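You operate a simulated robot arm through the tools that you are given. There is no shell and no other tool. Be economical: measure what you need, move in short steps, check, and stop when the job is done.

You run a simulated robot arm. Do the job below in one go: nothing can be reset, and whatever is moved stays where it is left.

Task
Quarter the heap and keep quarter No. 2 with the one diagonally across.
Fine: press the divider down square, put it back, scoop both quarters into tray No. 3 with the blue scoop and put it back; the other two stay.

The check looks at the end state, three seconds after you hand in, the way a careful person would. Anything else that was tipped, shoved, dropped, spilled or broken makes it a failure.

Robot
A 7-joint arm with a two-finger parallel gripper on a trunk, on a base that drives. Base frame: it is fixed to the floor where the robot stands at the start and does not move with it; the origin is under the middle of the robot, x ahead of it, y to its left, z up; the surface under the hand at the start is at about z = 0.9. Readings come in m, degrees, newtons and seconds.
With the tool pointing down near the work surface it reaches from about 0.38 to 0.76 m from the robot's upright axis, wherever it stands. Its first joint turns from -143.0 to 143.0 degrees. Places, roughly: blue scoop [0.75, -1, 1]; steel sheet [0.7, 0, 0.9]; weighing tray [0.75, -1.75, 0.5]. Payload 3 kg.
Tool frame: the origin (TCP) lies between the finger pads and is the grasp point; the fingertips stand 0.03 m ahead of it; z points along the fingers, y is the line along which they close. The gripper opens to 0.11 m. The fingers are 0.02 m wide and 0.01 m thick; the gripper's body (0.048 by 0.112 m) begins 0.055 m behind the TCP.
Orientation is that of the tool frame in the base frame, as a unit quaternion [x, y, z, w]. With the fingers straight down and closing along the base's y, the tool's x points along the base's -x, its y along +y and its z along -z.

Tools
- The arm moves only by the tool nudge_tool. Its argument "commands" is one flat list of numbers, 7 for each row, row after row: the turn, a rotation vector about the tool's x, y, z in degrees, then the shift along the tool's x, y, z in m, then the gripper command, from -1 (shut) to 1 (fully open), values between in proportion. In form: [ax, ay, az, tx, ty, tz, jaw, ax, ay, az, tx, ty, tz, jaw, ...]. A call has 1 to 8 rows; each row shifts and turns the commanded pose from where the row before left it, along the tool's axes as they then stand. Rows are played at 5 a second. More than 0.05 m and 8.6 degrees between two rows, or a gripper value outside its range, and nothing of the call is played. A pose out of reach is approached as far as the arm can. The call stops where the force on the tool passes 40 N (or 10 N more than at its start, if that is more) or the arm is blocked; 0.2 s more then pass. Each finger travels about 0.108 m/s and halts on what it meets, pressing with about 42 N; the grip force reading is that of the motor and also rises with nothing between the fingers. The clock runs only during rows and for 0.2 s after the last one: add rows that do not move to give the fingers time. It gives the time, the measured TCP pose, the force on the tool (base axes), the opening and the grip force at its end, in the units of the frame above (readings bear some noise), with the torque about the TCP (base axes, N m) and any sound that the robot's microphone picked up.
- Cameras (640 x 400 px; columns grow to the right, rows downward): "scene" is now at [0.1563, -0.028, 1.7032]; the picture's right is [-0.35, -0.94, -0.00], its down [-0.70, 0.26, -0.67] and it looks along [0.63, -0.23, -0.74] (base axes); focal length 262 px, centre (320, 200). "wrist" rides on the gripper at [0.072, 0.017, -0.103] in the tool frame; the picture's right is [-0.23, 0.97, 0.00], its down [-0.76, -0.18, -0.62] and it looks along [-0.61, -0.14, 0.78] (tool axes); focal length 222 px, centre (320, 200). There is no depth. A picture from a camera that has moved, and an enlarged one, comes with that camera's place and axes in the base frame and with its lens.
- snapshot(camera): a new picture of that camera. It takes no simulated time.
- raise_lower(by): slides the trunk up (or, below 0, down) by that many m; the arm and the scene camera ride with it, the base frame stays. It gives what a move gives, with no picture.
- drive_base(legs): drives the robot by 1 to 6 legs, each [ahead, left, turn to the left] in m, m and degrees, along the robot's own axes; the way and the turn of a leg run together, so that a leg with both is an arc; at most 1.5 m and 180 degrees a leg. The arm and the cameras ride along, it lands a little off, and it stops where it bumps. It gives what a move gives.
- pan_tilt(pan, tilt): turns the head with the scene camera to pan (to the left, within 86 degrees either way) and tilt (down, from -29 to 69), counted from straight ahead of the robot. It gives what a move gives.
- close_up(camera, box): a new picture of the part [left, top, right, bottom] of that camera's present view, enlarged. It takes no simulated time.
- hand_in(): hands the job in; it is judged then, once.

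Go step by step. Nothing tells you exact positions but the pictures and the camera data: compare them with the known pose of the tool, close in by small moves and look again before you grip or let go. The budget is 120 turns and 78 pictures, counting those below and the enlarged ones. Unless the task says otherwise, let go and move clear before handing in, and close with one line.

The tools are called after ">>>" as a command line: name --argument value ..., lists and objects as JSON in quotes. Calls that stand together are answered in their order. nudge_tool: Moves the arm, as the interface text tells. Its arguments: {"type":"object","properties":{"commands":{"type":"array","items":{"type":"number"}}},"required":["commands"]} The other tools are called the same way: raise_lower (by) slides the trunk up or down; drive_base (legs) drives the base; pan_tilt (pan, tilt) turns the head that bears the scene camera; snapshot (camera) takes a picture; close_up (camera, box) takes an enlarged picture of a part of a camera's view; hand_in () hands the job in.

At the start:

```text
time_s: 0.0
position: [0.701, -0.2935, 1.2483]
orientation: [0.0, 1.0, 0.0, -0.001]
force: [-0.6, -0.1, 0.3]
torque: [-0.01, -0.01, -0.01]
width: 0.1097
gripper_force: 0.1
trunk travel left (down, up): [-0.825, 0.065]
robot x, y, heading: [0.002, 0.0021, -0.0]
head pan, tilt: [-20.4, 48.0]
```

scene: 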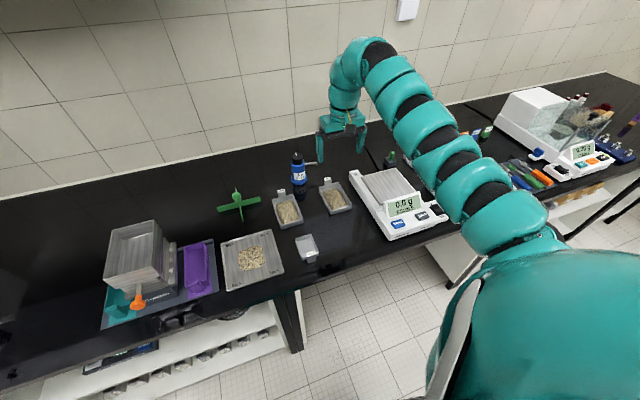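
wrist: 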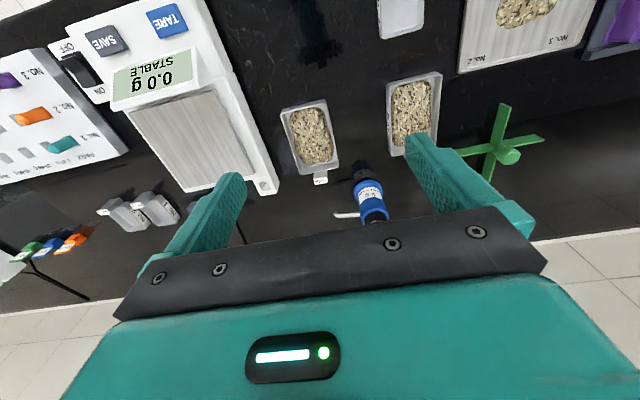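

I see a steel sheet with the heap, a green cross divider, several trays and a scale; I'll look closer at the details first.

>>> close_up --camera "scene" --box '[80, 140, 360, 330]'

>>> close_up --camera "scene" --box '[350, 70, 640, 250]'

>>> close_up --camera "wrist" --box '[260, 0, 640, 230]'

```text
2.11 times, centred on (220, 235) of scene
camera zoom: at [0.1563, -0.028, 1.7032], right [-0.35, -0.94, 0.0], down [-0.7, 0.26, -0.67], along [0.63, -0.23, -0.74], focal length 552 px, centre (530, 126)
```

zoom: 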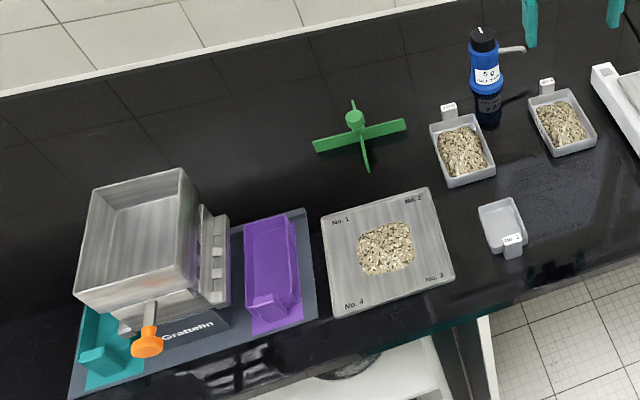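

```text
2.21 times, centred on (495, 160) of scene
camera zoom: at [0.1563, -0.028, 1.7032], right [-0.35, -0.94, 0.0], down [-0.7, 0.26, -0.67], along [0.63, -0.23, -0.74], focal length 578 px, centre (-66, 288)
```

zoom: 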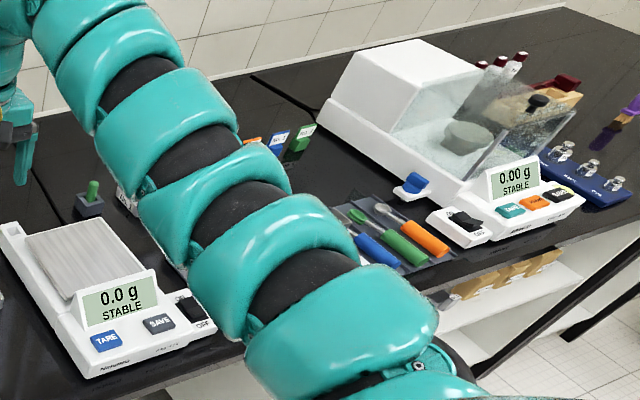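

```text
1.68 times, centred on (450, 115) of wrist
camera zoom: at [0.6299, -0.2765, 1.3501], right [0.23, 0.97, 0.0], down [0.76, -0.18, 0.62], along [0.61, -0.14, -0.78], focal length 374 px, centre (101, 343)
```

zoom: 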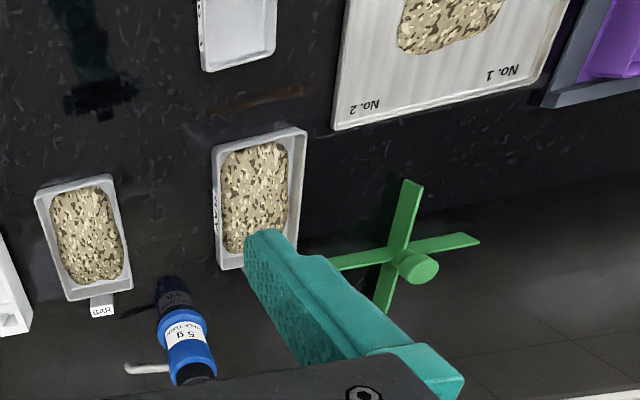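

I need to see the right side where the blue scoop and trays are, and under the bench; I'll turn the head right.

>>> pan_tilt --pan -70 --tilt 40

>>> snapshot --camera "scene"

>>> close_up --camera "wrist" --box '[0, 100, 260, 310]'

```text
time_s: 1.2
position: [0.7019, -0.2921, 1.2486]
orientation: [0.0, 1.0, 0.0, 0.0]
force: [0.4, 0.2, 1.3]
torque: [0.02, -0.02, -0.04]
width: 0.1097
gripper_force: 0.1
trunk travel left (down, up): [-0.825, 0.065]
robot x, y, heading: [0.0019, -0.0017, 0.0]
head pan, tilt: [-70.0, 40.0]
```

```text
72 pictures are left
camera scene: at [0.1116, -0.0804, 1.7146], right [-0.94, -0.34, 0.0], down [-0.22, 0.6, -0.77], along [0.26, -0.72, -0.64], focal length 262 px, centre (320, 200)
```

scene: 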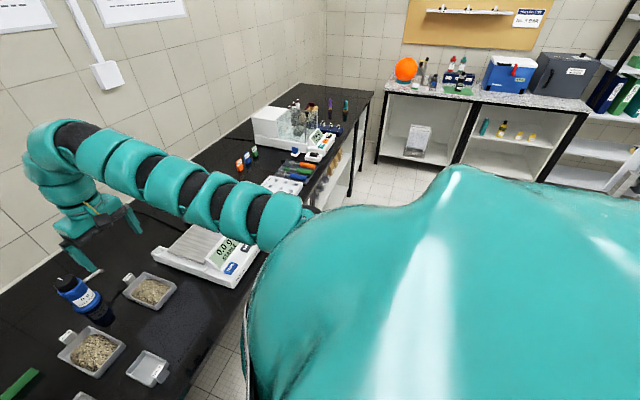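

```text
1.90 times, centred on (130, 205) of wrist
camera zoom: at [0.6299, -0.2765, 1.3501], right [0.23, 0.97, 0.0], down [0.76, -0.18, 0.62], along [0.61, -0.14, -0.78], focal length 423 px, centre (682, 190)
```

zoom: 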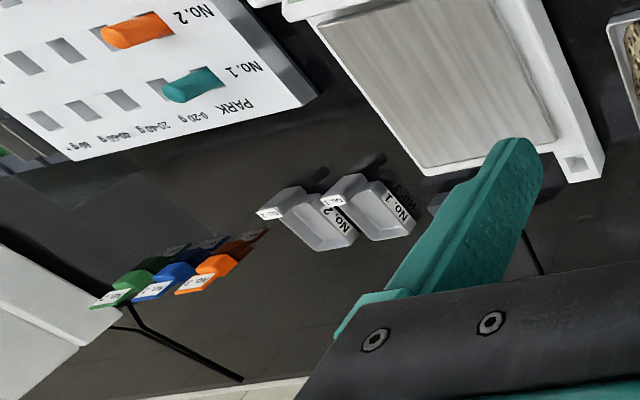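

Scoops in a rack (green, blue, orange) sit behind; small trays No. 1, No. 2 behind the scale. I'll zoom in.

>>> close_up --camera "scene" --box '[210, 90, 370, 200]'

>>> close_up --camera "scene" --box '[40, 250, 200, 400]'

```text
3.64 times, centred on (290, 145) of scene
camera zoom: at [0.1116, -0.0804, 1.7146], right [-0.94, -0.34, 0.0], down [-0.22, 0.6, -0.77], along [0.26, -0.72, -0.64], focal length 953 px, centre (429, 400)
```

zoom: 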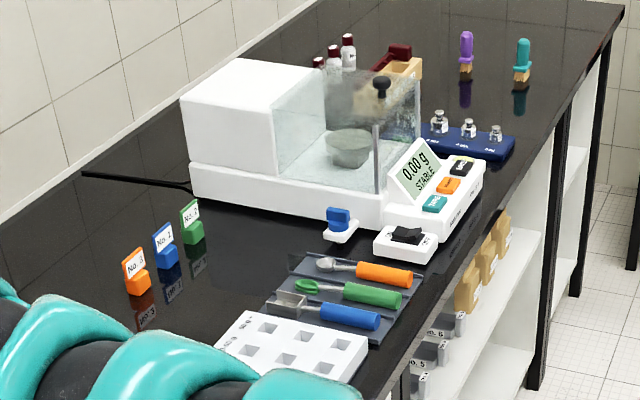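

```text
2.67 times, centred on (120, 325) of scene
camera zoom: at [0.1116, -0.0804, 1.7146], right [-0.94, -0.34, 0.0], down [-0.22, 0.6, -0.77], along [0.26, -0.72, -0.64], focal length 699 px, centre (853, -133)
```

zoom: 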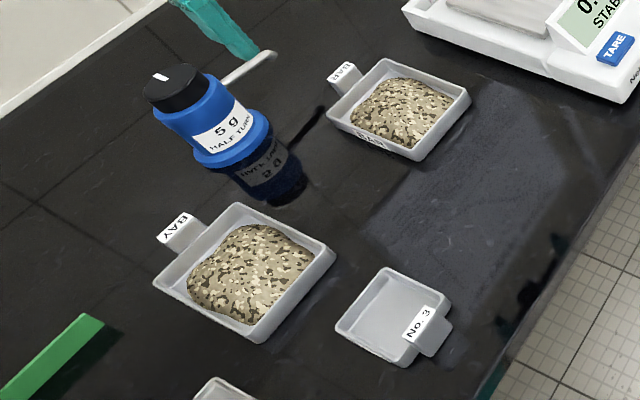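

Tray No. 3 is the empty one beside the sheet, and the blue scoop lies on the mat at right. Now I turn back for an accurate look at sheet, divider and my clearance to the bench.

>>> pan_tilt --pan 5 --tilt 60

>>> snapshot --camera "scene"

>>> close_up --camera "scene" --box '[200, 40, 420, 190]'

```text
time_s: 2.6
position: [0.7021, -0.2932, 1.2488]
orientation: [0.0, 1.0, 0.001, 0.0]
force: [-1.3, 0.0, 0.3]
torque: [0.02, 0.04, 0.02]
width: 0.1099
gripper_force: 0.1
trunk travel left (down, up): [-0.825, 0.065]
robot x, y, heading: [-0.003, 0.0028, 0.0]
head pan, tilt: [5.0, 60.0]
```

```text
68 pictures are left
camera scene: at [0.1488, 0.0052, 1.6879], right [0.09, -1.0, 0.0], down [-0.86, -0.07, -0.5], along [0.5, 0.04, -0.87], focal length 262 px, centre (320, 200)
```

scene: 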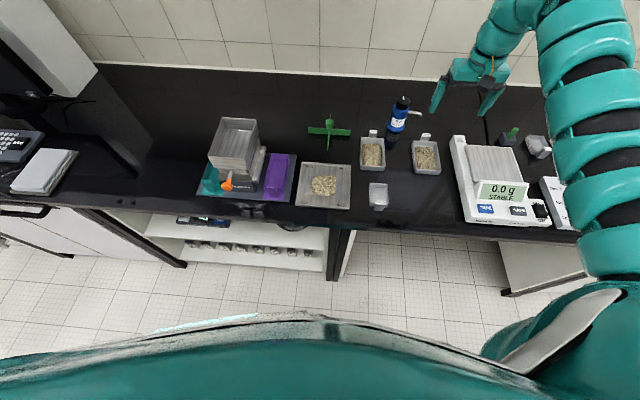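

```text
2.67 times, centred on (310, 115) of scene
camera zoom: at [0.1488, 0.0052, 1.6879], right [0.09, -1.0, 0.0], down [-0.86, -0.07, -0.5], along [0.5, 0.04, -0.87], focal length 699 px, centre (347, 427)
```

zoom: 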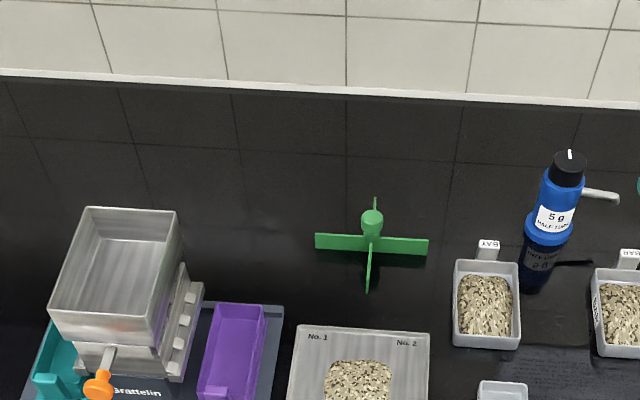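

Sheet centre is about (0.668, 0.035), divider about (0.912, 0.035) with arms along x and y and knob top near z 0.97. It's beyond reach, so I'll drive 0.17 m forward.

>>> drive_base --legs '[[0.17, 0, 0]]'

>>> snapshot --camera "scene"

```text
time_s: 4.1
position: [0.8728, -0.2929, 1.2467]
orientation: [0.001, 1.0, 0.0, -0.001]
force: [0.1, -0.3, 0.3]
torque: [0.04, 0.05, 0.01]
width: 0.1098
gripper_force: 0.1
trunk travel left (down, up): [-0.825, 0.065]
robot x, y, heading: [0.1697, 0.0018, 0.0]
head pan, tilt: [5.0, 60.0]
```

```text
66 pictures are left
camera scene: at [0.3211, 0.0049, 1.6878], right [0.09, -1.0, 0.0], down [-0.86, -0.07, -0.5], along [0.5, 0.04, -0.87], focal length 262 px, centre (320, 200)
```

scene: 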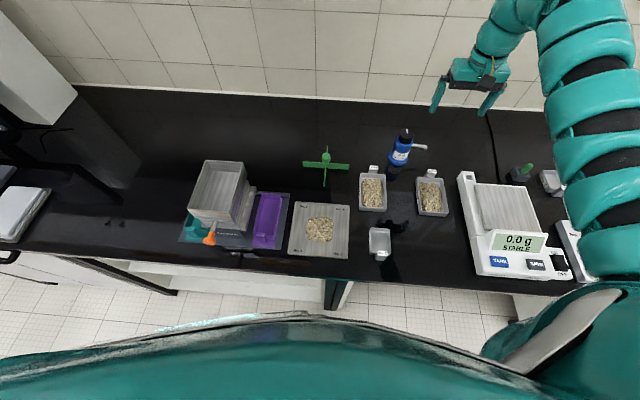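

Base moved cleanly. I'll bring the hand above the divider at height.

>>> nudge_tool --commands '[0, 0, 0, -0.005, 0.041, 0, 1, 0, 0, 0, -0.005, 0.041, 0, 1, 0, 0, 0, -0.005, 0.041, 0, 1, 0, 0, 0, -0.005, 0.041, 0, 1, 0, 0, 0, -0.005, 0.041, 0, 1, 0, 0, 0, -0.005, 0.041, 0, 1, 0, 0, 0, -0.005, 0.041, 0, 1, 0, 0, 0, -0.004, 0.041, 0, 1]'

>>> nudge_tool --commands '[0, 0, 0, 0, 0, 0.04, 1, 0, 0, 0, 0, 0, 0.04, 1, 0, 0, 0, 0, 0, 0.04, 1, 0, 0, 0, 0, 0, 0, 1]'

>>> snapshot --camera "wrist"

>>> close_up --camera "scene" --box '[220, 80, 460, 270]'

```text
time_s: 5.9
position: [0.9113, 0.035, 1.2471]
orientation: [0.002, 1.0, -0.001, 0.0]
force: [1.3, 0.9, -0.2]
torque: [-0.03, 0.01, 0.01]
width: 0.11
gripper_force: 0.0
trunk travel left (down, up): [-0.825, 0.065]
robot x, y, heading: [0.1698, 0.002, -0.2]
head pan, tilt: [5.0, 60.0]
```

```text
time_s: 6.9
position: [0.9107, 0.0339, 1.1273]
orientation: [0.001, 1.0, 0.0, 0.0]
force: [0.5, -0.1, 0.5]
torque: [-0.01, 0.01, 0.02]
width: 0.1099
gripper_force: 0.1
trunk travel left (down, up): [-0.825, 0.065]
robot x, y, heading: [0.1702, -0.0038, -0.3]
head pan, tilt: [5.0, 60.0]
```

```text
65 pictures are left
camera wrist: at [0.8387, 0.0503, 1.2291], right [0.23, 0.97, 0.0], down [0.76, -0.18, 0.62], along [0.61, -0.14, -0.78], focal length 222 px, centre (320, 200)
```

wrist: 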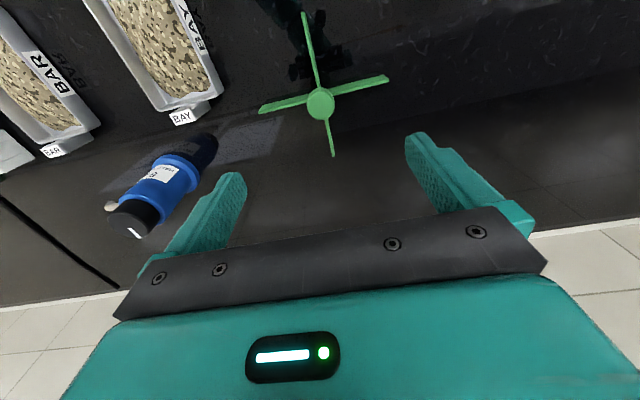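

```text
2.11 times, centred on (340, 175) of scene
camera zoom: at [0.3188, 0.005, 1.688], right [0.09, -1.0, 0.0], down [-0.86, -0.07, -0.5], along [0.5, 0.04, -0.87], focal length 552 px, centre (278, 253)
```

zoom: 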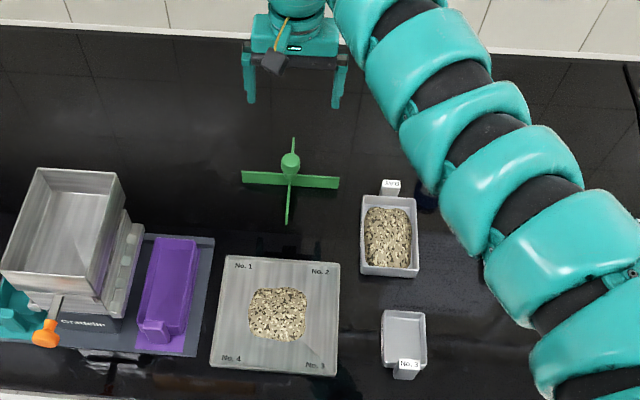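

Divider centre confirmed at about (0.910, 0.036), sheet centre about (0.665, 0.034). I descend toward the knob.

>>> nudge_tool --commands '[0, 0, 0, 0, 0.002, 0.035, 0, 0, 0, 0, 0, 0, 0.035, -0.2, 0, 0, 0, 0, 0, 0.035, -0.2, 0, 0, 0, 0, 0, 0.035, -0.2, 0, 0, 0, 0, 0, 0.015, -0.2, 0, 0, 0, 0, 0, 0, -0.2]'

>>> snapshot --camera "wrist"

>>> close_up --camera "scene" --box '[260, 100, 390, 200]'

```text
time_s: 8.3
position: [0.9118, 0.036, 0.9722]
orientation: [0.001, 1.0, 0.0, 0.0]
force: [-0.7, 0.0, -0.6]
torque: [0.01, 0.01, 0.03]
width: 0.0442
gripper_force: 0.0
trunk travel left (down, up): [-0.825, 0.065]
robot x, y, heading: [0.1687, 0.0025, 0.0]
head pan, tilt: [5.0, 60.0]
```

```text
63 pictures are left
camera wrist: at [0.8401, 0.0532, 1.0746], right [0.23, 0.97, 0.0], down [0.76, -0.18, 0.62], along [0.61, -0.14, -0.78], focal length 222 px, centre (320, 200)
```

wrist: 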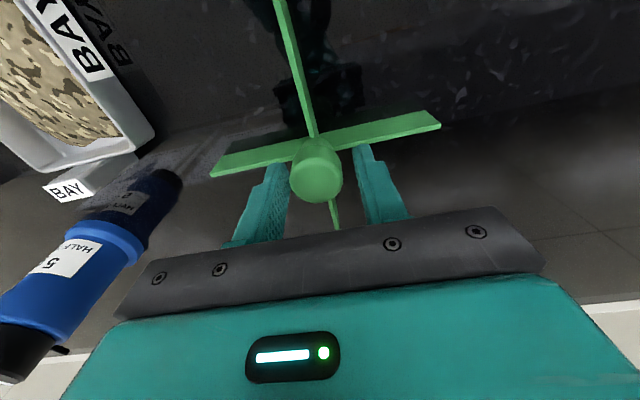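

```text
4.00 times, centred on (325, 150) of scene
camera zoom: at [0.3194, 0.0051, 1.6879], right [0.09, -1.0, 0.0], down [-0.86, -0.07, -0.5], along [0.5, 0.04, -0.87], focal length 1049 px, centre (300, 400)
```

zoom: 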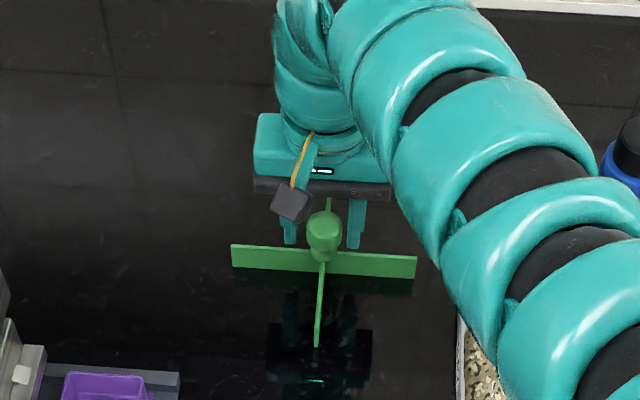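

Fingers straddle the knob; I fine-tune 3 mm, descend slightly and grip.

>>> nudge_tool --commands '[0, 0, 0, 0.003, -0.001, 0.005, -0.2, 0, 0, 0, 0, 0, 0, -1, 0, 0, 0, 0, 0, 0, -1, 0, 0, 0, 0, 0, 0, -1, 0, 0, 0, 0, 0, 0, -1]'

>>> close_up --camera "wrist" --box '[180, 0, 480, 240]'

```text
time_s: 9.5
position: [0.9085, 0.0361, 0.9664]
orientation: [0.001, 1.0, -0.001, -0.001]
force: [0.9, 0.4, -0.6]
torque: [0.01, 0.01, 0.02]
width: 0.0308
gripper_force: 42.4
trunk travel left (down, up): [-0.825, 0.065]
robot x, y, heading: [0.1696, -0.0021, 0.2]
head pan, tilt: [5.0, 60.0]
```

```text
1.67 times, centred on (330, 120) of wrist
camera zoom: at [0.8368, 0.0519, 1.0694], right [0.23, 0.97, 0.0], down [0.76, -0.18, 0.62], along [0.61, -0.14, -0.78], focal length 370 px, centre (303, 333)
```

zoom: 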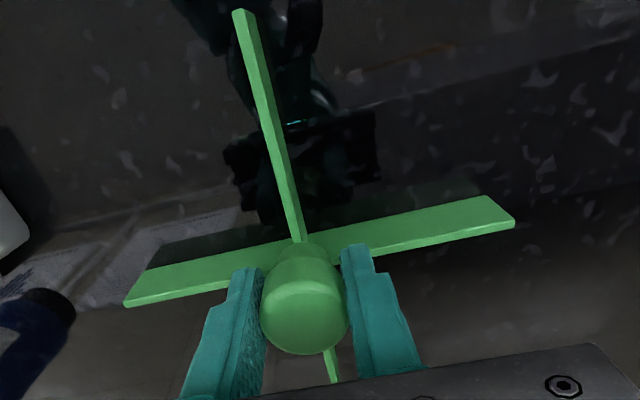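

Gripped (31 mm). Lift and carry it to above the sheet.

>>> nudge_tool --commands '[0, 0, 0, 0, 0, 0.0, -1, 0, 0, 0, 0, 0, -0.03, -1, 0, 0, 0, 0, 0, -0.04, -1, 0, 0, 0, 0, 0, 0, -1]'

>>> nudge_tool --commands '[0, 0, 0, 0.035, 0, 0, -1, 0, 0, 0, 0.035, 0, 0, -1, 0, 0, 0, 0.035, 0, 0, -1, 0, 0, 0, 0.035, 0, 0, -1, 0, 0, 0, 0.035, 0, 0, -1, 0, 0, 0, 0.035, -0.001, 0, -1, 0, 0, 0, 0.033, -0.001, 0, -1, 0, 0, 0, 0, 0, 0, -1]'

>>> snapshot --camera "wrist"

>>> close_up --camera "scene" --box '[250, 140, 400, 270]'

```text
time_s: 10.5
position: [0.9094, 0.034, 1.0362]
orientation: [0.001, 1.0, 0.0, 0.0]
force: [-0.7, -0.2, -1.4]
torque: [-0.02, 0.04, 0.0]
width: 0.0306
gripper_force: 42.1
trunk travel left (down, up): [-0.825, 0.065]
robot x, y, heading: [0.1704, -0.002, -0.2]
head pan, tilt: [5.0, 60.0]
```

```text
time_s: 12.3
position: [0.6716, 0.0275, 1.0101]
orientation: [0.001, 1.0, -0.001, 0.001]
force: [-0.4, 0.3, -1.3]
torque: [0.03, 0.02, 0.02]
width: 0.0307
gripper_force: 41.9
out of reach, approached as far as the arm can: row 4, 5, 6
trunk travel left (down, up): [-0.825, 0.065]
robot x, y, heading: [0.1702, -0.0017, 0.1]
head pan, tilt: [5.0, 60.0]
```

```text
60 pictures are left
camera wrist: at [0.6008, 0.0434, 1.1125], right [0.23, 0.97, 0.0], down [0.76, -0.18, 0.62], along [0.61, -0.14, -0.78], focal length 222 px, centre (320, 200)
```

wrist: 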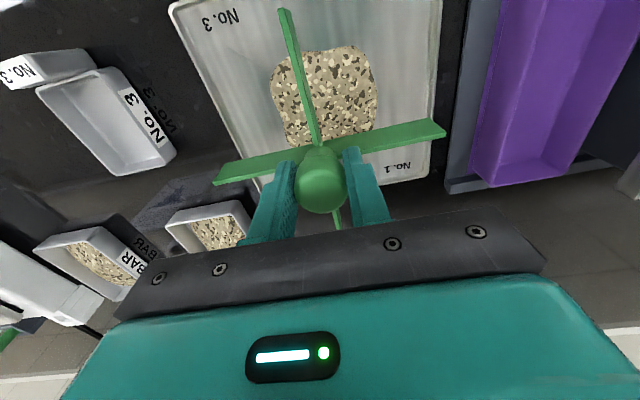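

```text
3.08 times, centred on (325, 205) of scene
camera zoom: at [0.3205, 0.0047, 1.6878], right [0.09, -1.0, 0.0], down [-0.86, -0.07, -0.5], along [0.5, 0.04, -0.87], focal length 807 px, centre (305, 185)
```

zoom: 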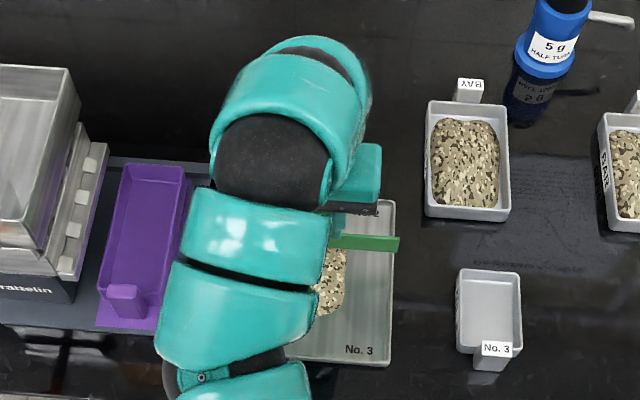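

Too close to the body here for the arm to track well; I'll raise a bit and back the base off 0.15 m.

>>> nudge_tool --commands '[0, 0, 0, 0, 0, -0.02, -1, 0, 0, 0, 0, 0, -0.02, -1, 0, 0, 0, 0, 0, 0, -1]'

>>> drive_base --legs '[[-0.13, 0, 0]]'

```text
time_s: 13.1
position: [0.6724, 0.0279, 1.0101]
orientation: [0.001, 1.0, 0.0, 0.001]
force: [0.1, 0.5, -1.8]
torque: [0.03, 0.01, 0.02]
width: 0.0307
gripper_force: 42.0
out of reach, approached as far as the arm can: row 1, 2
trunk travel left (down, up): [-0.825, 0.065]
robot x, y, heading: [0.1701, -0.0012, 0.2]
head pan, tilt: [5.0, 60.0]
```

```text
time_s: 14.4
position: [0.5398, 0.0267, 1.0108]
orientation: [0.001, 1.0, 0.001, 0.002]
force: [-0.1, 0.8, -1.1]
torque: [-0.01, -0.01, -0.01]
width: 0.0305
gripper_force: 41.8
trunk travel left (down, up): [-0.825, 0.065]
robot x, y, heading: [0.0374, 0.0019, 0.2]
head pan, tilt: [5.0, 60.0]
```

Backed off. Now small moves to see the arm tracks, heading to the centre of the sheet.

>>> nudge_tool --commands '[0, 0, 0, -0.04, 0, 0, -1, 0, 0, 0, -0.04, 0, 0, -1, 0, 0, 0, 0, 0, 0, -1]'

```text
time_s: 15.2
position: [0.6197, 0.0283, 1.0122]
orientation: [0.001, 1.0, 0.0, 0.001]
force: [0.1, -0.3, -1.2]
torque: [0.04, 0.03, -0.02]
width: 0.0306
gripper_force: 42.0
trunk travel left (down, up): [-0.825, 0.065]
robot x, y, heading: [0.0402, 0.0049, 0.1]
head pan, tilt: [5.0, 60.0]
```

>>> nudge_tool --commands '[0, 0, 0, -0.022, 0.003, 0, -1, 0, 0, 0, -0.022, 0.003, 0, -1, 0, 0, 0, 0, 0, 0, -1]'

>>> snapshot --camera "wrist"

>>> close_up --camera "scene" --box '[240, 100, 420, 230]'

```text
time_s: 16.0
position: [0.6644, 0.0343, 1.0113]
orientation: [0.002, 1.0, 0.001, 0.0]
force: [-0.1, 0.5, -1.2]
torque: [0.03, 0.01, -0.02]
width: 0.0306
gripper_force: 42.2
trunk travel left (down, up): [-0.825, 0.065]
robot x, y, heading: [0.0429, 0.0027, -0.0]
head pan, tilt: [5.0, 60.0]
```

```text
58 pictures are left
camera wrist: at [0.5925, 0.0499, 1.1139], right [0.23, 0.97, 0.0], down [0.76, -0.18, 0.62], along [0.61, -0.14, -0.78], focal length 222 px, centre (320, 200)
```

wrist: 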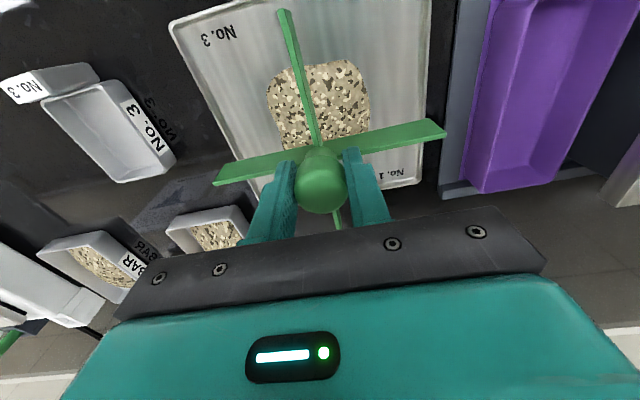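

```text
3.08 times, centred on (330, 165) of scene
camera zoom: at [0.1877, 0.0055, 1.688], right [0.09, -1.0, 0.0], down [-0.86, -0.07, -0.5], along [0.5, 0.04, -0.87], focal length 807 px, centre (289, 308)
```

zoom: 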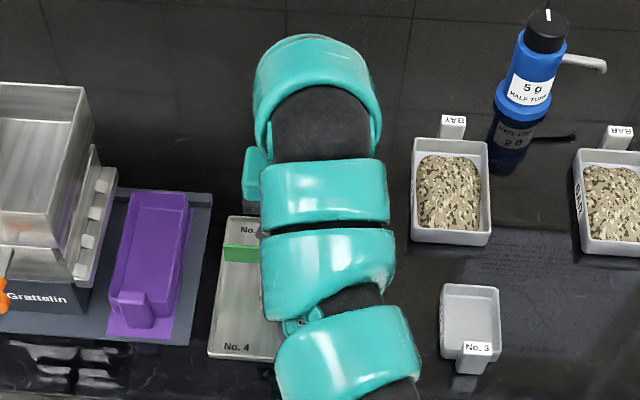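

The divider is over the sheet; heap centre about (0.662, 0.037). I trim by 2–3 mm and lower to just above the contact.

>>> nudge_tool --commands '[0, 0, 0, 0.002, 0.003, 0, -1, 0, 0, 0, 0, 0, 0.012, -1, 0, 0, 0, 0, 0, 0.012, -1, 0, 0, 0, 0, 0, 0.01, -1, 0, 0, 0, 0, 0, 0, -1]'

>>> close_up --camera "wrist" --box '[150, 0, 470, 240]'

```text
time_s: 17.2
position: [0.6634, 0.0364, 0.9788]
orientation: [0.001, 1.0, 0.001, 0.002]
force: [-0.2, 0.4, 10.0]
torque: [-0.03, -0.98, 0.01]
width: 0.0308
gripper_force: 42.1
trunk travel left (down, up): [-0.825, 0.065]
robot x, y, heading: [0.0437, -0.0024, -0.1]
head pan, tilt: [5.0, 60.0]
```

```text
1.67 times, centred on (310, 120) of wrist
camera zoom: at [0.5908, 0.0527, 1.0802], right [0.23, 0.97, 0.0], down [0.76, -0.18, 0.63], along [0.61, -0.14, -0.78], focal length 370 px, centre (337, 333)
```

zoom: 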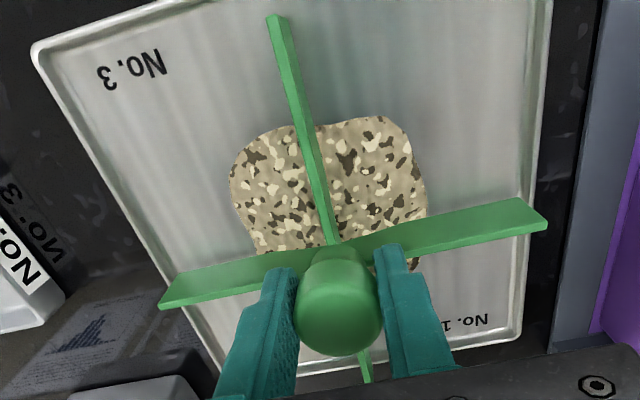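

Contact force sits at the rear arm tip, so the rear blade is on the sheet's rim. I'll lift a little, shift 3.5 mm toward the robot and press again.

>>> nudge_tool --commands '[0, 0, 0, 0, 0, -0.01, -1, 0, 0, 0, 0.0035, 0.0005, 0, -1, 0, 0, 0, 0, 0, 0, -1]'

>>> nudge_tool --commands '[0, 0, 0, 0, 0, 0.006, -1, 0, 0, 0, 0, 0, 0.004, -1, 0, 0, 0, 0, 0, 0, -1]'

```text
time_s: 18.0
position: [0.6608, 0.0373, 0.9863]
orientation: [0.001, 1.0, 0.0, 0.001]
force: [-0.2, 0.5, -1.5]
torque: [-0.02, -0.01, 0.03]
width: 0.0308
gripper_force: 41.6
trunk travel left (down, up): [-0.825, 0.065]
robot x, y, heading: [0.0438, -0.0001, -0.1]
head pan, tilt: [5.0, 60.0]
```

```text
time_s: 18.8
position: [0.66, 0.0379, 0.9772]
orientation: [0.001, 1.0, 0.0, 0.001]
force: [0.0, 0.8, -2.3]
torque: [-0.04, 0.0, 0.01]
width: 0.0307
gripper_force: 43.0
trunk travel left (down, up): [-0.825, 0.065]
robot x, y, heading: [0.0384, 0.0011, -0.2]
head pan, tilt: [5.0, 60.0]
```

Free now. Continue pressing down in small steps.

>>> nudge_tool --commands '[0, 0, 0, 0, 0, 0.004, -1, 0, 0, 0, 0, 0, 0.003, -1, 0, 0, 0, 0, 0, 0, -1]'

>>> close_up --camera "wrist" --box '[150, 0, 470, 240]'

```text
time_s: 19.6
position: [0.6601, 0.0369, 0.97]
orientation: [0.002, 1.0, 0.001, 0.002]
force: [5.5, 0.0, 14.7]
torque: [-0.02, 0.94, 0.01]
width: 0.0306
gripper_force: 42.0
trunk travel left (down, up): [-0.825, 0.065]
robot x, y, heading: [0.0407, -0.0005, -0.1]
head pan, tilt: [5.0, 60.0]
```

```text
1.67 times, centred on (310, 120) of wrist
camera zoom: at [0.5882, 0.0531, 1.0731], right [0.23, 0.97, 0.0], down [0.76, -0.18, 0.63], along [0.61, -0.14, -0.78], focal length 370 px, centre (337, 333)
```

zoom: 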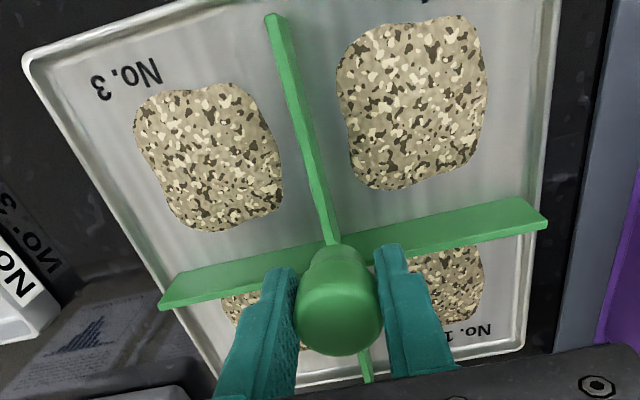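

The heap has split into four separate quarters. Lift the divider straight up, then drive forward to return it.

>>> nudge_tool --commands '[0, 0, 0, 0, 0, -0.01, -1, 0, 0, 0, 0, 0, -0.02, -1, 0, 0, 0, 0, 0, -0.025, -1, 0, 0, 0, 0, 0, -0.025, -1, 0, 0, 0, 0, 0, 0, -1]'

>>> close_up --camera "wrist" --box '[100, 0, 500, 250]'

>>> drive_base --legs '[[0.13, 0, 0]]'

```text
time_s: 20.8
position: [0.668, 0.039, 1.0363]
orientation: [0.001, 1.0, 0.0, 0.003]
force: [0.3, 0.1, -1.0]
torque: [0.01, 0.01, 0.0]
width: 0.0307
gripper_force: 41.9
out of reach, approached as far as the arm can: row 4
trunk travel left (down, up): [-0.825, 0.065]
robot x, y, heading: [0.0376, -0.0017, 0.0]
head pan, tilt: [5.0, 60.0]
```

```text
1.60 times, centred on (300, 125) of wrist
camera zoom: at [0.5955, 0.0554, 1.1377], right [0.23, 0.97, 0.0], down [0.76, -0.18, 0.63], along [0.61, -0.14, -0.78], focal length 355 px, centre (352, 320)
```

zoom: 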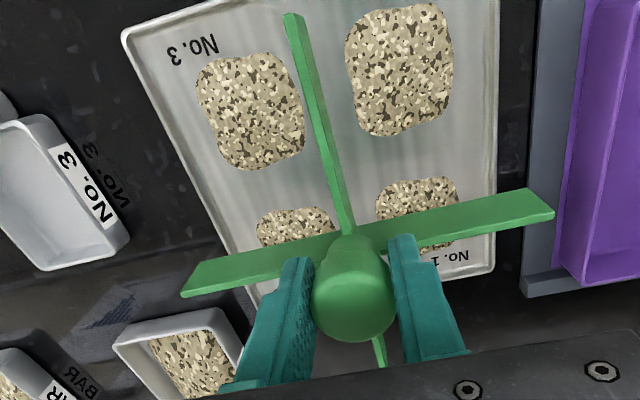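

```text
time_s: 22.1
position: [0.8013, 0.0373, 1.0352]
orientation: [0.002, 1.0, 0.0, 0.002]
force: [0.3, 0.5, -1.1]
torque: [-0.01, 0.01, 0.0]
width: 0.0306
gripper_force: 42.2
trunk travel left (down, up): [-0.825, 0.065]
robot x, y, heading: [0.1715, -0.0018, -0.3]
head pan, tilt: [5.0, 60.0]
```

Now carry forward to the original divider spot and lower it.

>>> nudge_tool --commands '[0, 0, 0, -0.036, 0, 0, -1, 0, 0, 0, -0.036, 0, 0, -1, 0, 0, 0, -0.036, -0.001, 0, -1, 0, 0, 0, 0, 0, 0.03, -1, 0, 0, 0, 0, 0, 0.03, -1, 0, 0, 0, 0, 0, 0, -1]'

```text
time_s: 23.5
position: [0.9065, 0.0365, 0.9762]
orientation: [0.002, 1.0, 0.0, 0.003]
force: [-0.5, -1.2, -0.4]
torque: [-0.01, 0.0, 0.01]
width: 0.0307
gripper_force: 42.2
trunk travel left (down, up): [-0.825, 0.065]
robot x, y, heading: [0.1713, 0.0001, -0.1]
head pan, tilt: [5.0, 60.0]
```

>>> nudge_tool --commands '[0, 0, 0, -0.001, 0, 0.006, -1, 0, 0, 0, 0, 0, 0.003, -1, 0, 0, 0, 0, 0, 0, -1]'

```text
time_s: 24.3
position: [0.9085, 0.0372, 0.9668]
orientation: [0.001, 1.0, 0.0, 0.002]
force: [0.5, -0.3, 2.4]
torque: [-0.03, 0.31, 0.02]
width: 0.0306
gripper_force: 42.5
trunk travel left (down, up): [-0.825, 0.065]
robot x, y, heading: [0.1709, 0.0007, -0.2]
head pan, tilt: [5.0, 60.0]
```

Touching the bench; release, open modestly and lift clear.

>>> nudge_tool --commands '[0, 0, 0, 0, 0, 0.0005, -1, 0, 0, 0, 0, 0, 0, -0.2, 0, 0, 0, 0, 0, 0, -0.2, 0, 0, 0, 0, 0, -0.01, -0.2, 0, 0, 0, 0, 0, -0.04, -0.2, 0, 0, 0, 0, 0, -0.05, -0.2, 0, 0, 0, 0, 0, -0.05, -0.2, 0, 0, 0, 0, 0, 0, -0.2]'

>>> snapshot --camera "wrist"

>>> close_up --camera "scene" --box '[220, 80, 460, 270]'

```text
time_s: 26.1
position: [0.9078, 0.0395, 1.1157]
orientation: [0.0, 1.0, -0.001, 0.003]
force: [0.7, 0.6, -0.4]
torque: [0.0, 0.03, -0.02]
width: 0.0441
gripper_force: 0.0
trunk travel left (down, up): [-0.825, 0.065]
robot x, y, heading: [0.1707, 0.002, -0.3]
head pan, tilt: [5.0, 60.0]
```

```text
53 pictures are left
camera wrist: at [0.8354, 0.0554, 1.2188], right [0.23, 0.97, 0.0], down [0.76, -0.18, 0.63], along [0.61, -0.14, -0.78], focal length 222 px, centre (320, 200)
```

wrist: 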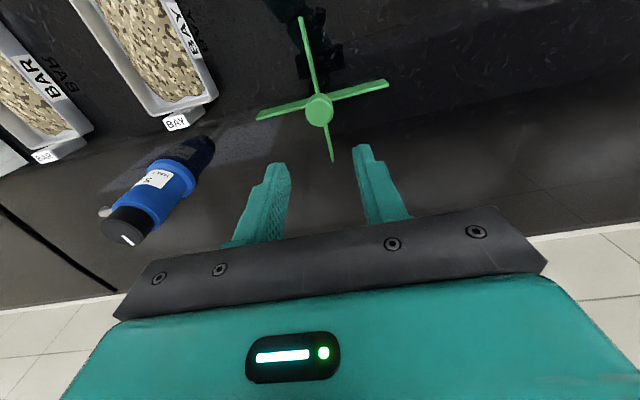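

```text
2.11 times, centred on (340, 175) of scene
camera zoom: at [0.3193, 0.0057, 1.6878], right [0.09, -1.0, 0.0], down [-0.86, -0.07, -0.5], along [0.5, 0.04, -0.87], focal length 552 px, centre (278, 253)
```

zoom: 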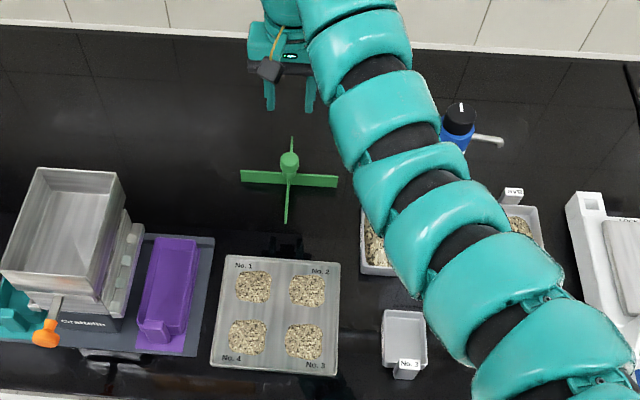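

Divider is back where it stood and the four quarters are clean. Now I raise the hand and drive right to the scoop.

>>> nudge_tool --commands '[0, 0, 0, 0, 0, -0.045, 0, 0, 0, 0, 0, 0, -0.045, 0, 0, 0, 0, 0, 0, -0.045, 0, 0, 0, 0, 0, 0, 0, 0]'

>>> drive_base --legs '[[-0.16, 0, 0], [0, -1.08, 0]]'

>>> snapshot --camera "scene"

>>> snapshot --camera "wrist"

```text
time_s: 27.1
position: [0.9072, 0.0381, 1.2508]
orientation: [0.001, 1.0, 0.0, 0.002]
force: [-0.2, -0.2, -0.1]
torque: [-0.02, 0.0, 0.01]
width: 0.055
gripper_force: 0.1
trunk travel left (down, up): [-0.825, 0.065]
robot x, y, heading: [0.1692, 0.0012, 0.0]
head pan, tilt: [5.0, 60.0]
```

```text
time_s: 33.6
position: [0.7426, -1.0406, 1.2524]
orientation: [0.004, 1.0, 0.0, 0.002]
force: [0.8, 0.6, -0.3]
torque: [0.0, 0.0, -0.01]
width: 0.055
gripper_force: 0.1
trunk travel left (down, up): [-0.825, 0.065]
robot x, y, heading: [0.0066, -1.0708, -0.1]
head pan, tilt: [5.0, 60.0]
```

```text
51 pictures are left
camera scene: at [0.1552, -1.0701, 1.6879], right [0.08, -1.0, 0.0], down [-0.86, -0.07, -0.5], along [0.5, 0.04, -0.87], focal length 262 px, centre (320, 200)
```

scene: 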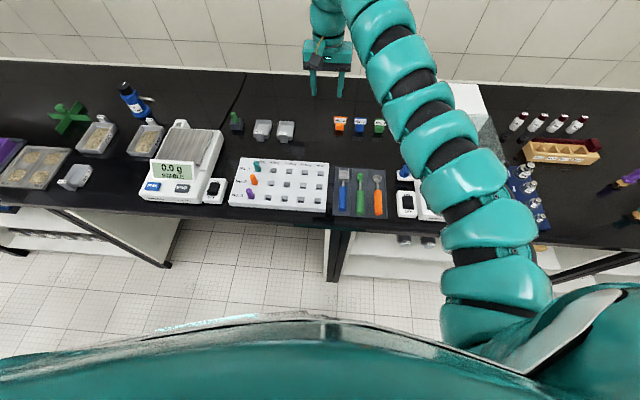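

```text
50 pictures are left
camera wrist: at [0.6708, -1.0231, 1.3538], right [0.23, 0.97, 0.0], down [0.76, -0.18, 0.63], along [0.61, -0.15, -0.78], focal length 222 px, centre (320, 200)
```

wrist: 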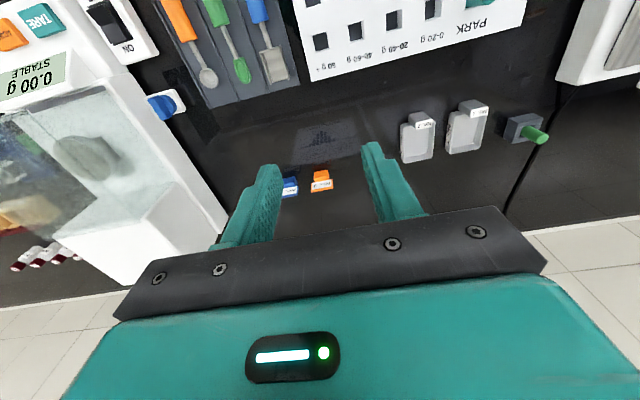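

Blue scoop is visible lying along x with the blade away from me; zoom in.

>>> close_up --camera "scene" --box '[300, 150, 420, 230]'

>>> close_up --camera "wrist" --box '[140, 0, 340, 130]'

```text
5.00 times, centred on (360, 190) of scene
camera zoom: at [0.1552, -1.0701, 1.6879], right [0.08, -1.0, 0.0], down [-0.86, -0.07, -0.5], along [0.5, 0.04, -0.87], focal length 1311 px, centre (120, 250)
```

zoom: 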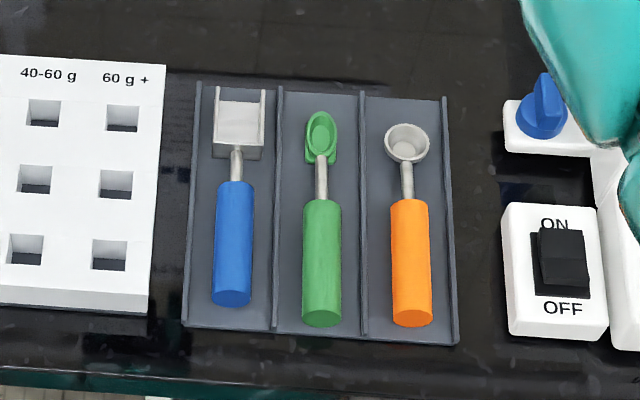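

```text
3.08 times, centred on (240, 65) of wrist
camera zoom: at [0.6708, -1.0231, 1.3538], right [0.23, 0.97, 0.0], down [0.76, -0.18, 0.63], along [0.61, -0.15, -0.78], focal length 684 px, centre (566, 615)
```

zoom: 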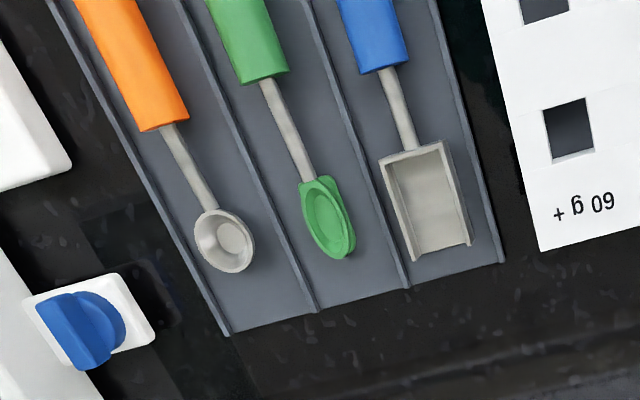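

Scoop handle spans about x 0.57–0.66 at y ≈ −1.11. I descend to a pre-grasp pose behind/above it.

>>> nudge_tool --commands '[0, 0, 0, 0.01, -0.025, 0.04, -0.27, 0, 0, 0, 0.01, -0.025, 0.04, -0.27, 0, 0, 0, 0.01, -0.02, 0.04, -0.27, 0, 0, 0, 0.01, 0, 0.04, -0.27, 0, 0, 0, 0.02, 0, 0.03, -0.27, 0, 0, 0, 0.035, 0, 0.01, -0.27, 0, 0, 0, 0.035, 0, 0, -0.27, 0, 0, 0, 0, 0, 0, -0.27]'

>>> snapshot --camera "wrist"

```text
time_s: 35.4
position: [0.6249, -1.1072, 1.0206]
orientation: [0.004, 1.0, -0.001, 0.005]
force: [0.1, 0.6, -0.6]
torque: [0.04, 0.01, 0.0]
width: 0.0401
gripper_force: 0.0
out of reach, approached as far as the arm can: row 6, 7
trunk travel left (down, up): [-0.825, 0.065]
robot x, y, heading: [0.0038, -1.072, -0.5]
head pan, tilt: [5.0, 60.0]
```

```text
47 pictures are left
camera wrist: at [0.5523, -1.0898, 1.1227], right [0.23, 0.97, 0.0], down [0.76, -0.18, 0.63], along [0.61, -0.15, -0.78], focal length 222 px, centre (320, 200)
```

wrist: 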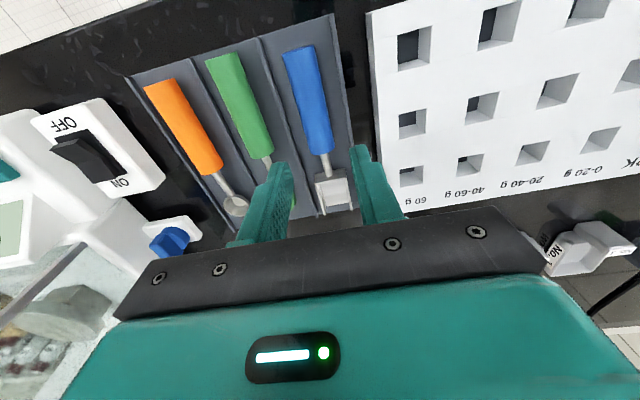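

Aligned within a few mm. Move over the handle and descend part way.

>>> nudge_tool --commands '[0, 0, 0, 0, -0.003, 0.03, -0.2, 0, 0, 0, 0.01, 0, 0.02, -0.2, 0, 0, 0, 0.01, 0, 0.005, -0.2, 0, 0, 0, 0, 0, 0, -0.2]'

>>> close_up --camera "wrist" --box '[200, 0, 440, 240]'

>>> close_up --camera "scene" --box '[300, 130, 420, 230]'

```text
time_s: 36.4
position: [0.6044, -1.1085, 0.9661]
orientation: [0.004, 1.0, 0.0, 0.002]
force: [-0.2, -0.9, 0.6]
torque: [-0.01, -0.01, 0.03]
width: 0.0443
gripper_force: 0.0
trunk travel left (down, up): [-0.825, 0.065]
robot x, y, heading: [0.0083, -1.0737, -0.6]
head pan, tilt: [5.0, 60.0]
```

```text
1.67 times, centred on (320, 120) of wrist
camera zoom: at [0.5329, -1.0916, 1.0685], right [0.23, 0.97, 0.0], down [0.76, -0.18, 0.63], along [0.61, -0.15, -0.78], focal length 370 px, centre (320, 333)
```

zoom: 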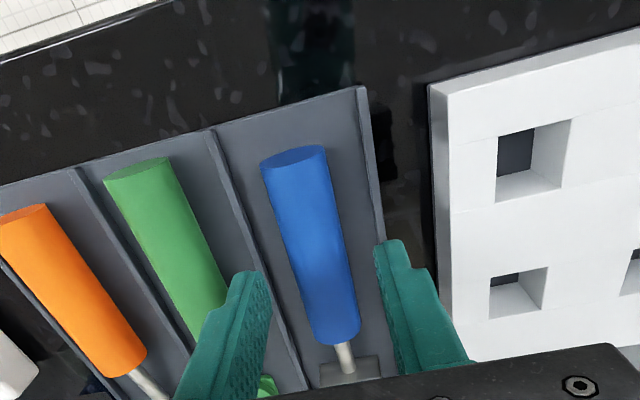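

```text
4.00 times, centred on (360, 180) of scene
camera zoom: at [0.155, -1.0696, 1.6879], right [0.08, -1.0, 0.0], down [-0.86, -0.07, -0.5], along [0.5, 0.04, -0.87], focal length 1049 px, centre (160, 280)
```

zoom: 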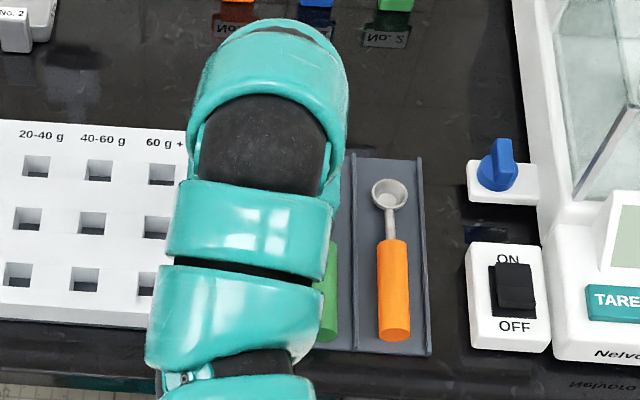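

Well centred over the handle. Narrow the jaw to 36 mm so both fingers fit between the ribs, descend 26 mm, then grip.

>>> nudge_tool --commands '[0, 0, 0, 0, 0, 0, -0.345, 0, 0, 0, 0, 0, 0.01, -0.345, 0, 0, 0, 0, 0, 0.008, -0.345, 0, 0, 0, 0, 0, 0.008, -0.345, 0, 0, 0, 0, 0, 0, -0.345]'

>>> close_up --camera "wrist" --box '[200, 0, 440, 240]'

```text
time_s: 37.6
position: [0.606, -1.1077, 0.9407]
orientation: [0.004, 1.0, 0.0, 0.003]
force: [0.4, -1.0, 0.4]
torque: [-0.02, 0.03, -0.03]
width: 0.0361
gripper_force: 0.1
trunk travel left (down, up): [-0.825, 0.065]
robot x, y, heading: [0.0057, -1.078, -0.6]
head pan, tilt: [5.0, 60.0]
```

```text
1.67 times, centred on (320, 120) of wrist
camera zoom: at [0.5335, -1.0914, 1.0427], right [0.23, 0.97, 0.0], down [0.76, -0.18, 0.63], along [0.61, -0.15, -0.78], focal length 370 px, centre (320, 333)
```

zoom: 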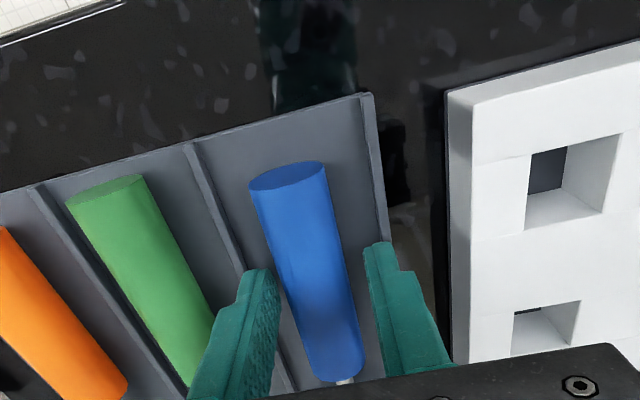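

>>> nudge_tool --commands '[0, 0, 0, 0, -0.001, 0.003, -0.345, 0, 0, 0, 0, 0, 0, -1, 0, 0, 0, 0, 0, 0, -1, 0, 0, 0, 0, 0, 0, -1, 0, 0, 0, 0, 0, 0, -1]'

>>> nudge_tool --commands '[0, 0, 0, 0, 0, -0.02, -1, 0, 0, 0, 0, 0, -0.03, -1, 0, 0, 0, 0, 0, 0, -1]'

>>> snapshot --camera "wrist"

```text
time_s: 38.8
position: [0.6051, -1.1078, 0.9396]
orientation: [0.004, 1.0, 0.0, 0.004]
force: [3.0, 5.5, 22.9]
torque: [0.14, -0.2, -0.13]
width: 0.0229
gripper_force: 42.0
trunk travel left (down, up): [-0.825, 0.065]
robot x, y, heading: [0.0082, -1.073, -0.4]
head pan, tilt: [5.0, 60.0]
```

```text
time_s: 39.6
position: [0.6056, -1.1086, 0.9874]
orientation: [0.004, 1.0, 0.0, 0.002]
force: [-0.4, -0.2, -1.3]
torque: [-0.02, -0.01, 0.02]
width: 0.023
gripper_force: 42.0
trunk travel left (down, up): [-0.825, 0.065]
robot x, y, heading: [0.0072, -1.0769, -0.3]
head pan, tilt: [5.0, 60.0]
```

```text
43 pictures are left
camera wrist: at [0.5338, -1.0926, 1.0894], right [0.23, 0.97, 0.0], down [0.76, -0.18, 0.63], along [0.61, -0.15, -0.78], focal length 222 px, centre (320, 200)
```

wrist: 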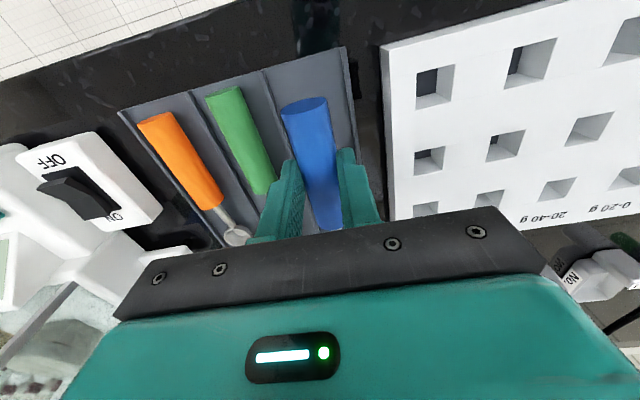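

Scoop lifted cleanly (fingertips level with its underside). I retrace outward and up before driving back to the sheet.

>>> nudge_tool --commands '[0, 0, 0, -0.04, 0, 0, -1, 0, 0, 0, -0.04, 0, -0.02, -1, 0, 0, 0, -0.03, 0, -0.035, -1, 0, 0, 0, -0.02, 0, -0.045, -1, 0, 0, 0, -0.005, 0, -0.045, -1, 0, 0, 0, 0, 0, -0.045, -1, 0, 0, 0, 0, 0, -0.045, -1, 0, 0, 0, 0, 0, 0, -1]'

>>> snapshot --camera "scene"

```text
time_s: 41.4
position: [0.7389, -1.1104, 1.2219]
orientation: [0.003, 1.0, -0.001, 0.001]
force: [0.5, -0.8, -0.6]
torque: [-0.03, 0.02, 0.0]
width: 0.0228
gripper_force: 41.9
trunk travel left (down, up): [-0.825, 0.065]
robot x, y, heading: [0.0052, -1.0747, -0.6]
head pan, tilt: [5.0, 60.0]
```

```text
42 pictures are left
camera scene: at [0.156, -1.0698, 1.6878], right [0.08, -1.0, 0.0], down [-0.86, -0.07, -0.5], along [0.5, 0.04, -0.87], focal length 262 px, centre (320, 200)
```

scene: 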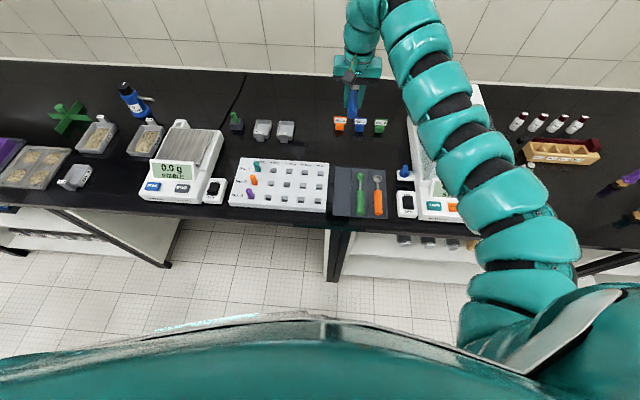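

>>> drive_base --legs '[[0, 1.075, 0.4], [-0.09, 0, 0]]'

>>> raise_lower --by 0.06

>>> pan_tilt --pan 5 --tilt 55

>>> snapshot --camera "scene"

```text
time_s: 47.7
position: [0.6523, -0.0233, 1.2239]
orientation: [0.002, 1.0, 0.0, 0.003]
force: [0.2, -0.3, -0.6]
torque: [-0.01, 0.0, 0.0]
width: 0.0228
gripper_force: 42.3
trunk travel left (down, up): [-0.825, 0.065]
robot x, y, heading: [-0.0762, 0.0108, -0.2]
head pan, tilt: [5.0, 60.0]
```

```text
time_s: 48.7
position: [0.6534, -0.025, 1.2809]
orientation: [0.003, 1.0, -0.001, 0.003]
force: [0.5, -0.1, -0.1]
torque: [0.01, 0.0, -0.02]
width: 0.023
gripper_force: 42.0
trunk travel left (down, up): [-0.885, 0.005]
robot x, y, heading: [-0.0788, 0.0116, -0.3]
head pan, tilt: [5.0, 60.0]
```

```text
time_s: 49.3
position: [0.6532, -0.0238, 1.2826]
orientation: [0.003, 1.0, -0.001, 0.003]
force: [-0.2, -0.7, -0.7]
torque: [0.0, -0.01, 0.0]
width: 0.0226
gripper_force: 42.0
trunk travel left (down, up): [-0.885, 0.005]
robot x, y, heading: [-0.0782, 0.0052, -0.4]
head pan, tilt: [5.0, 55.0]
```

```text
41 pictures are left
camera scene: at [0.0759, 0.0155, 1.7539], right [0.08, -1.0, 0.0], down [-0.82, -0.07, -0.57], along [0.57, 0.05, -0.82], focal length 262 px, centre (320, 200)
```

scene: 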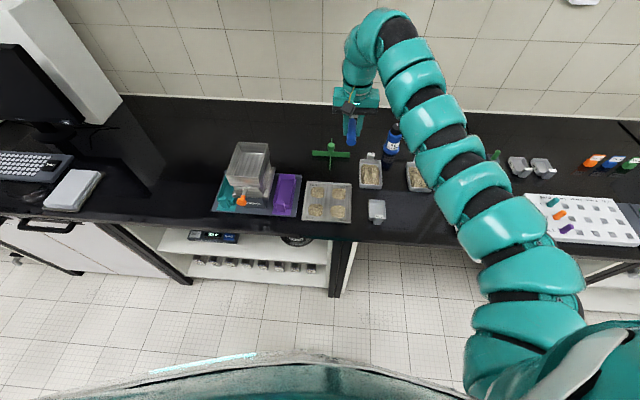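

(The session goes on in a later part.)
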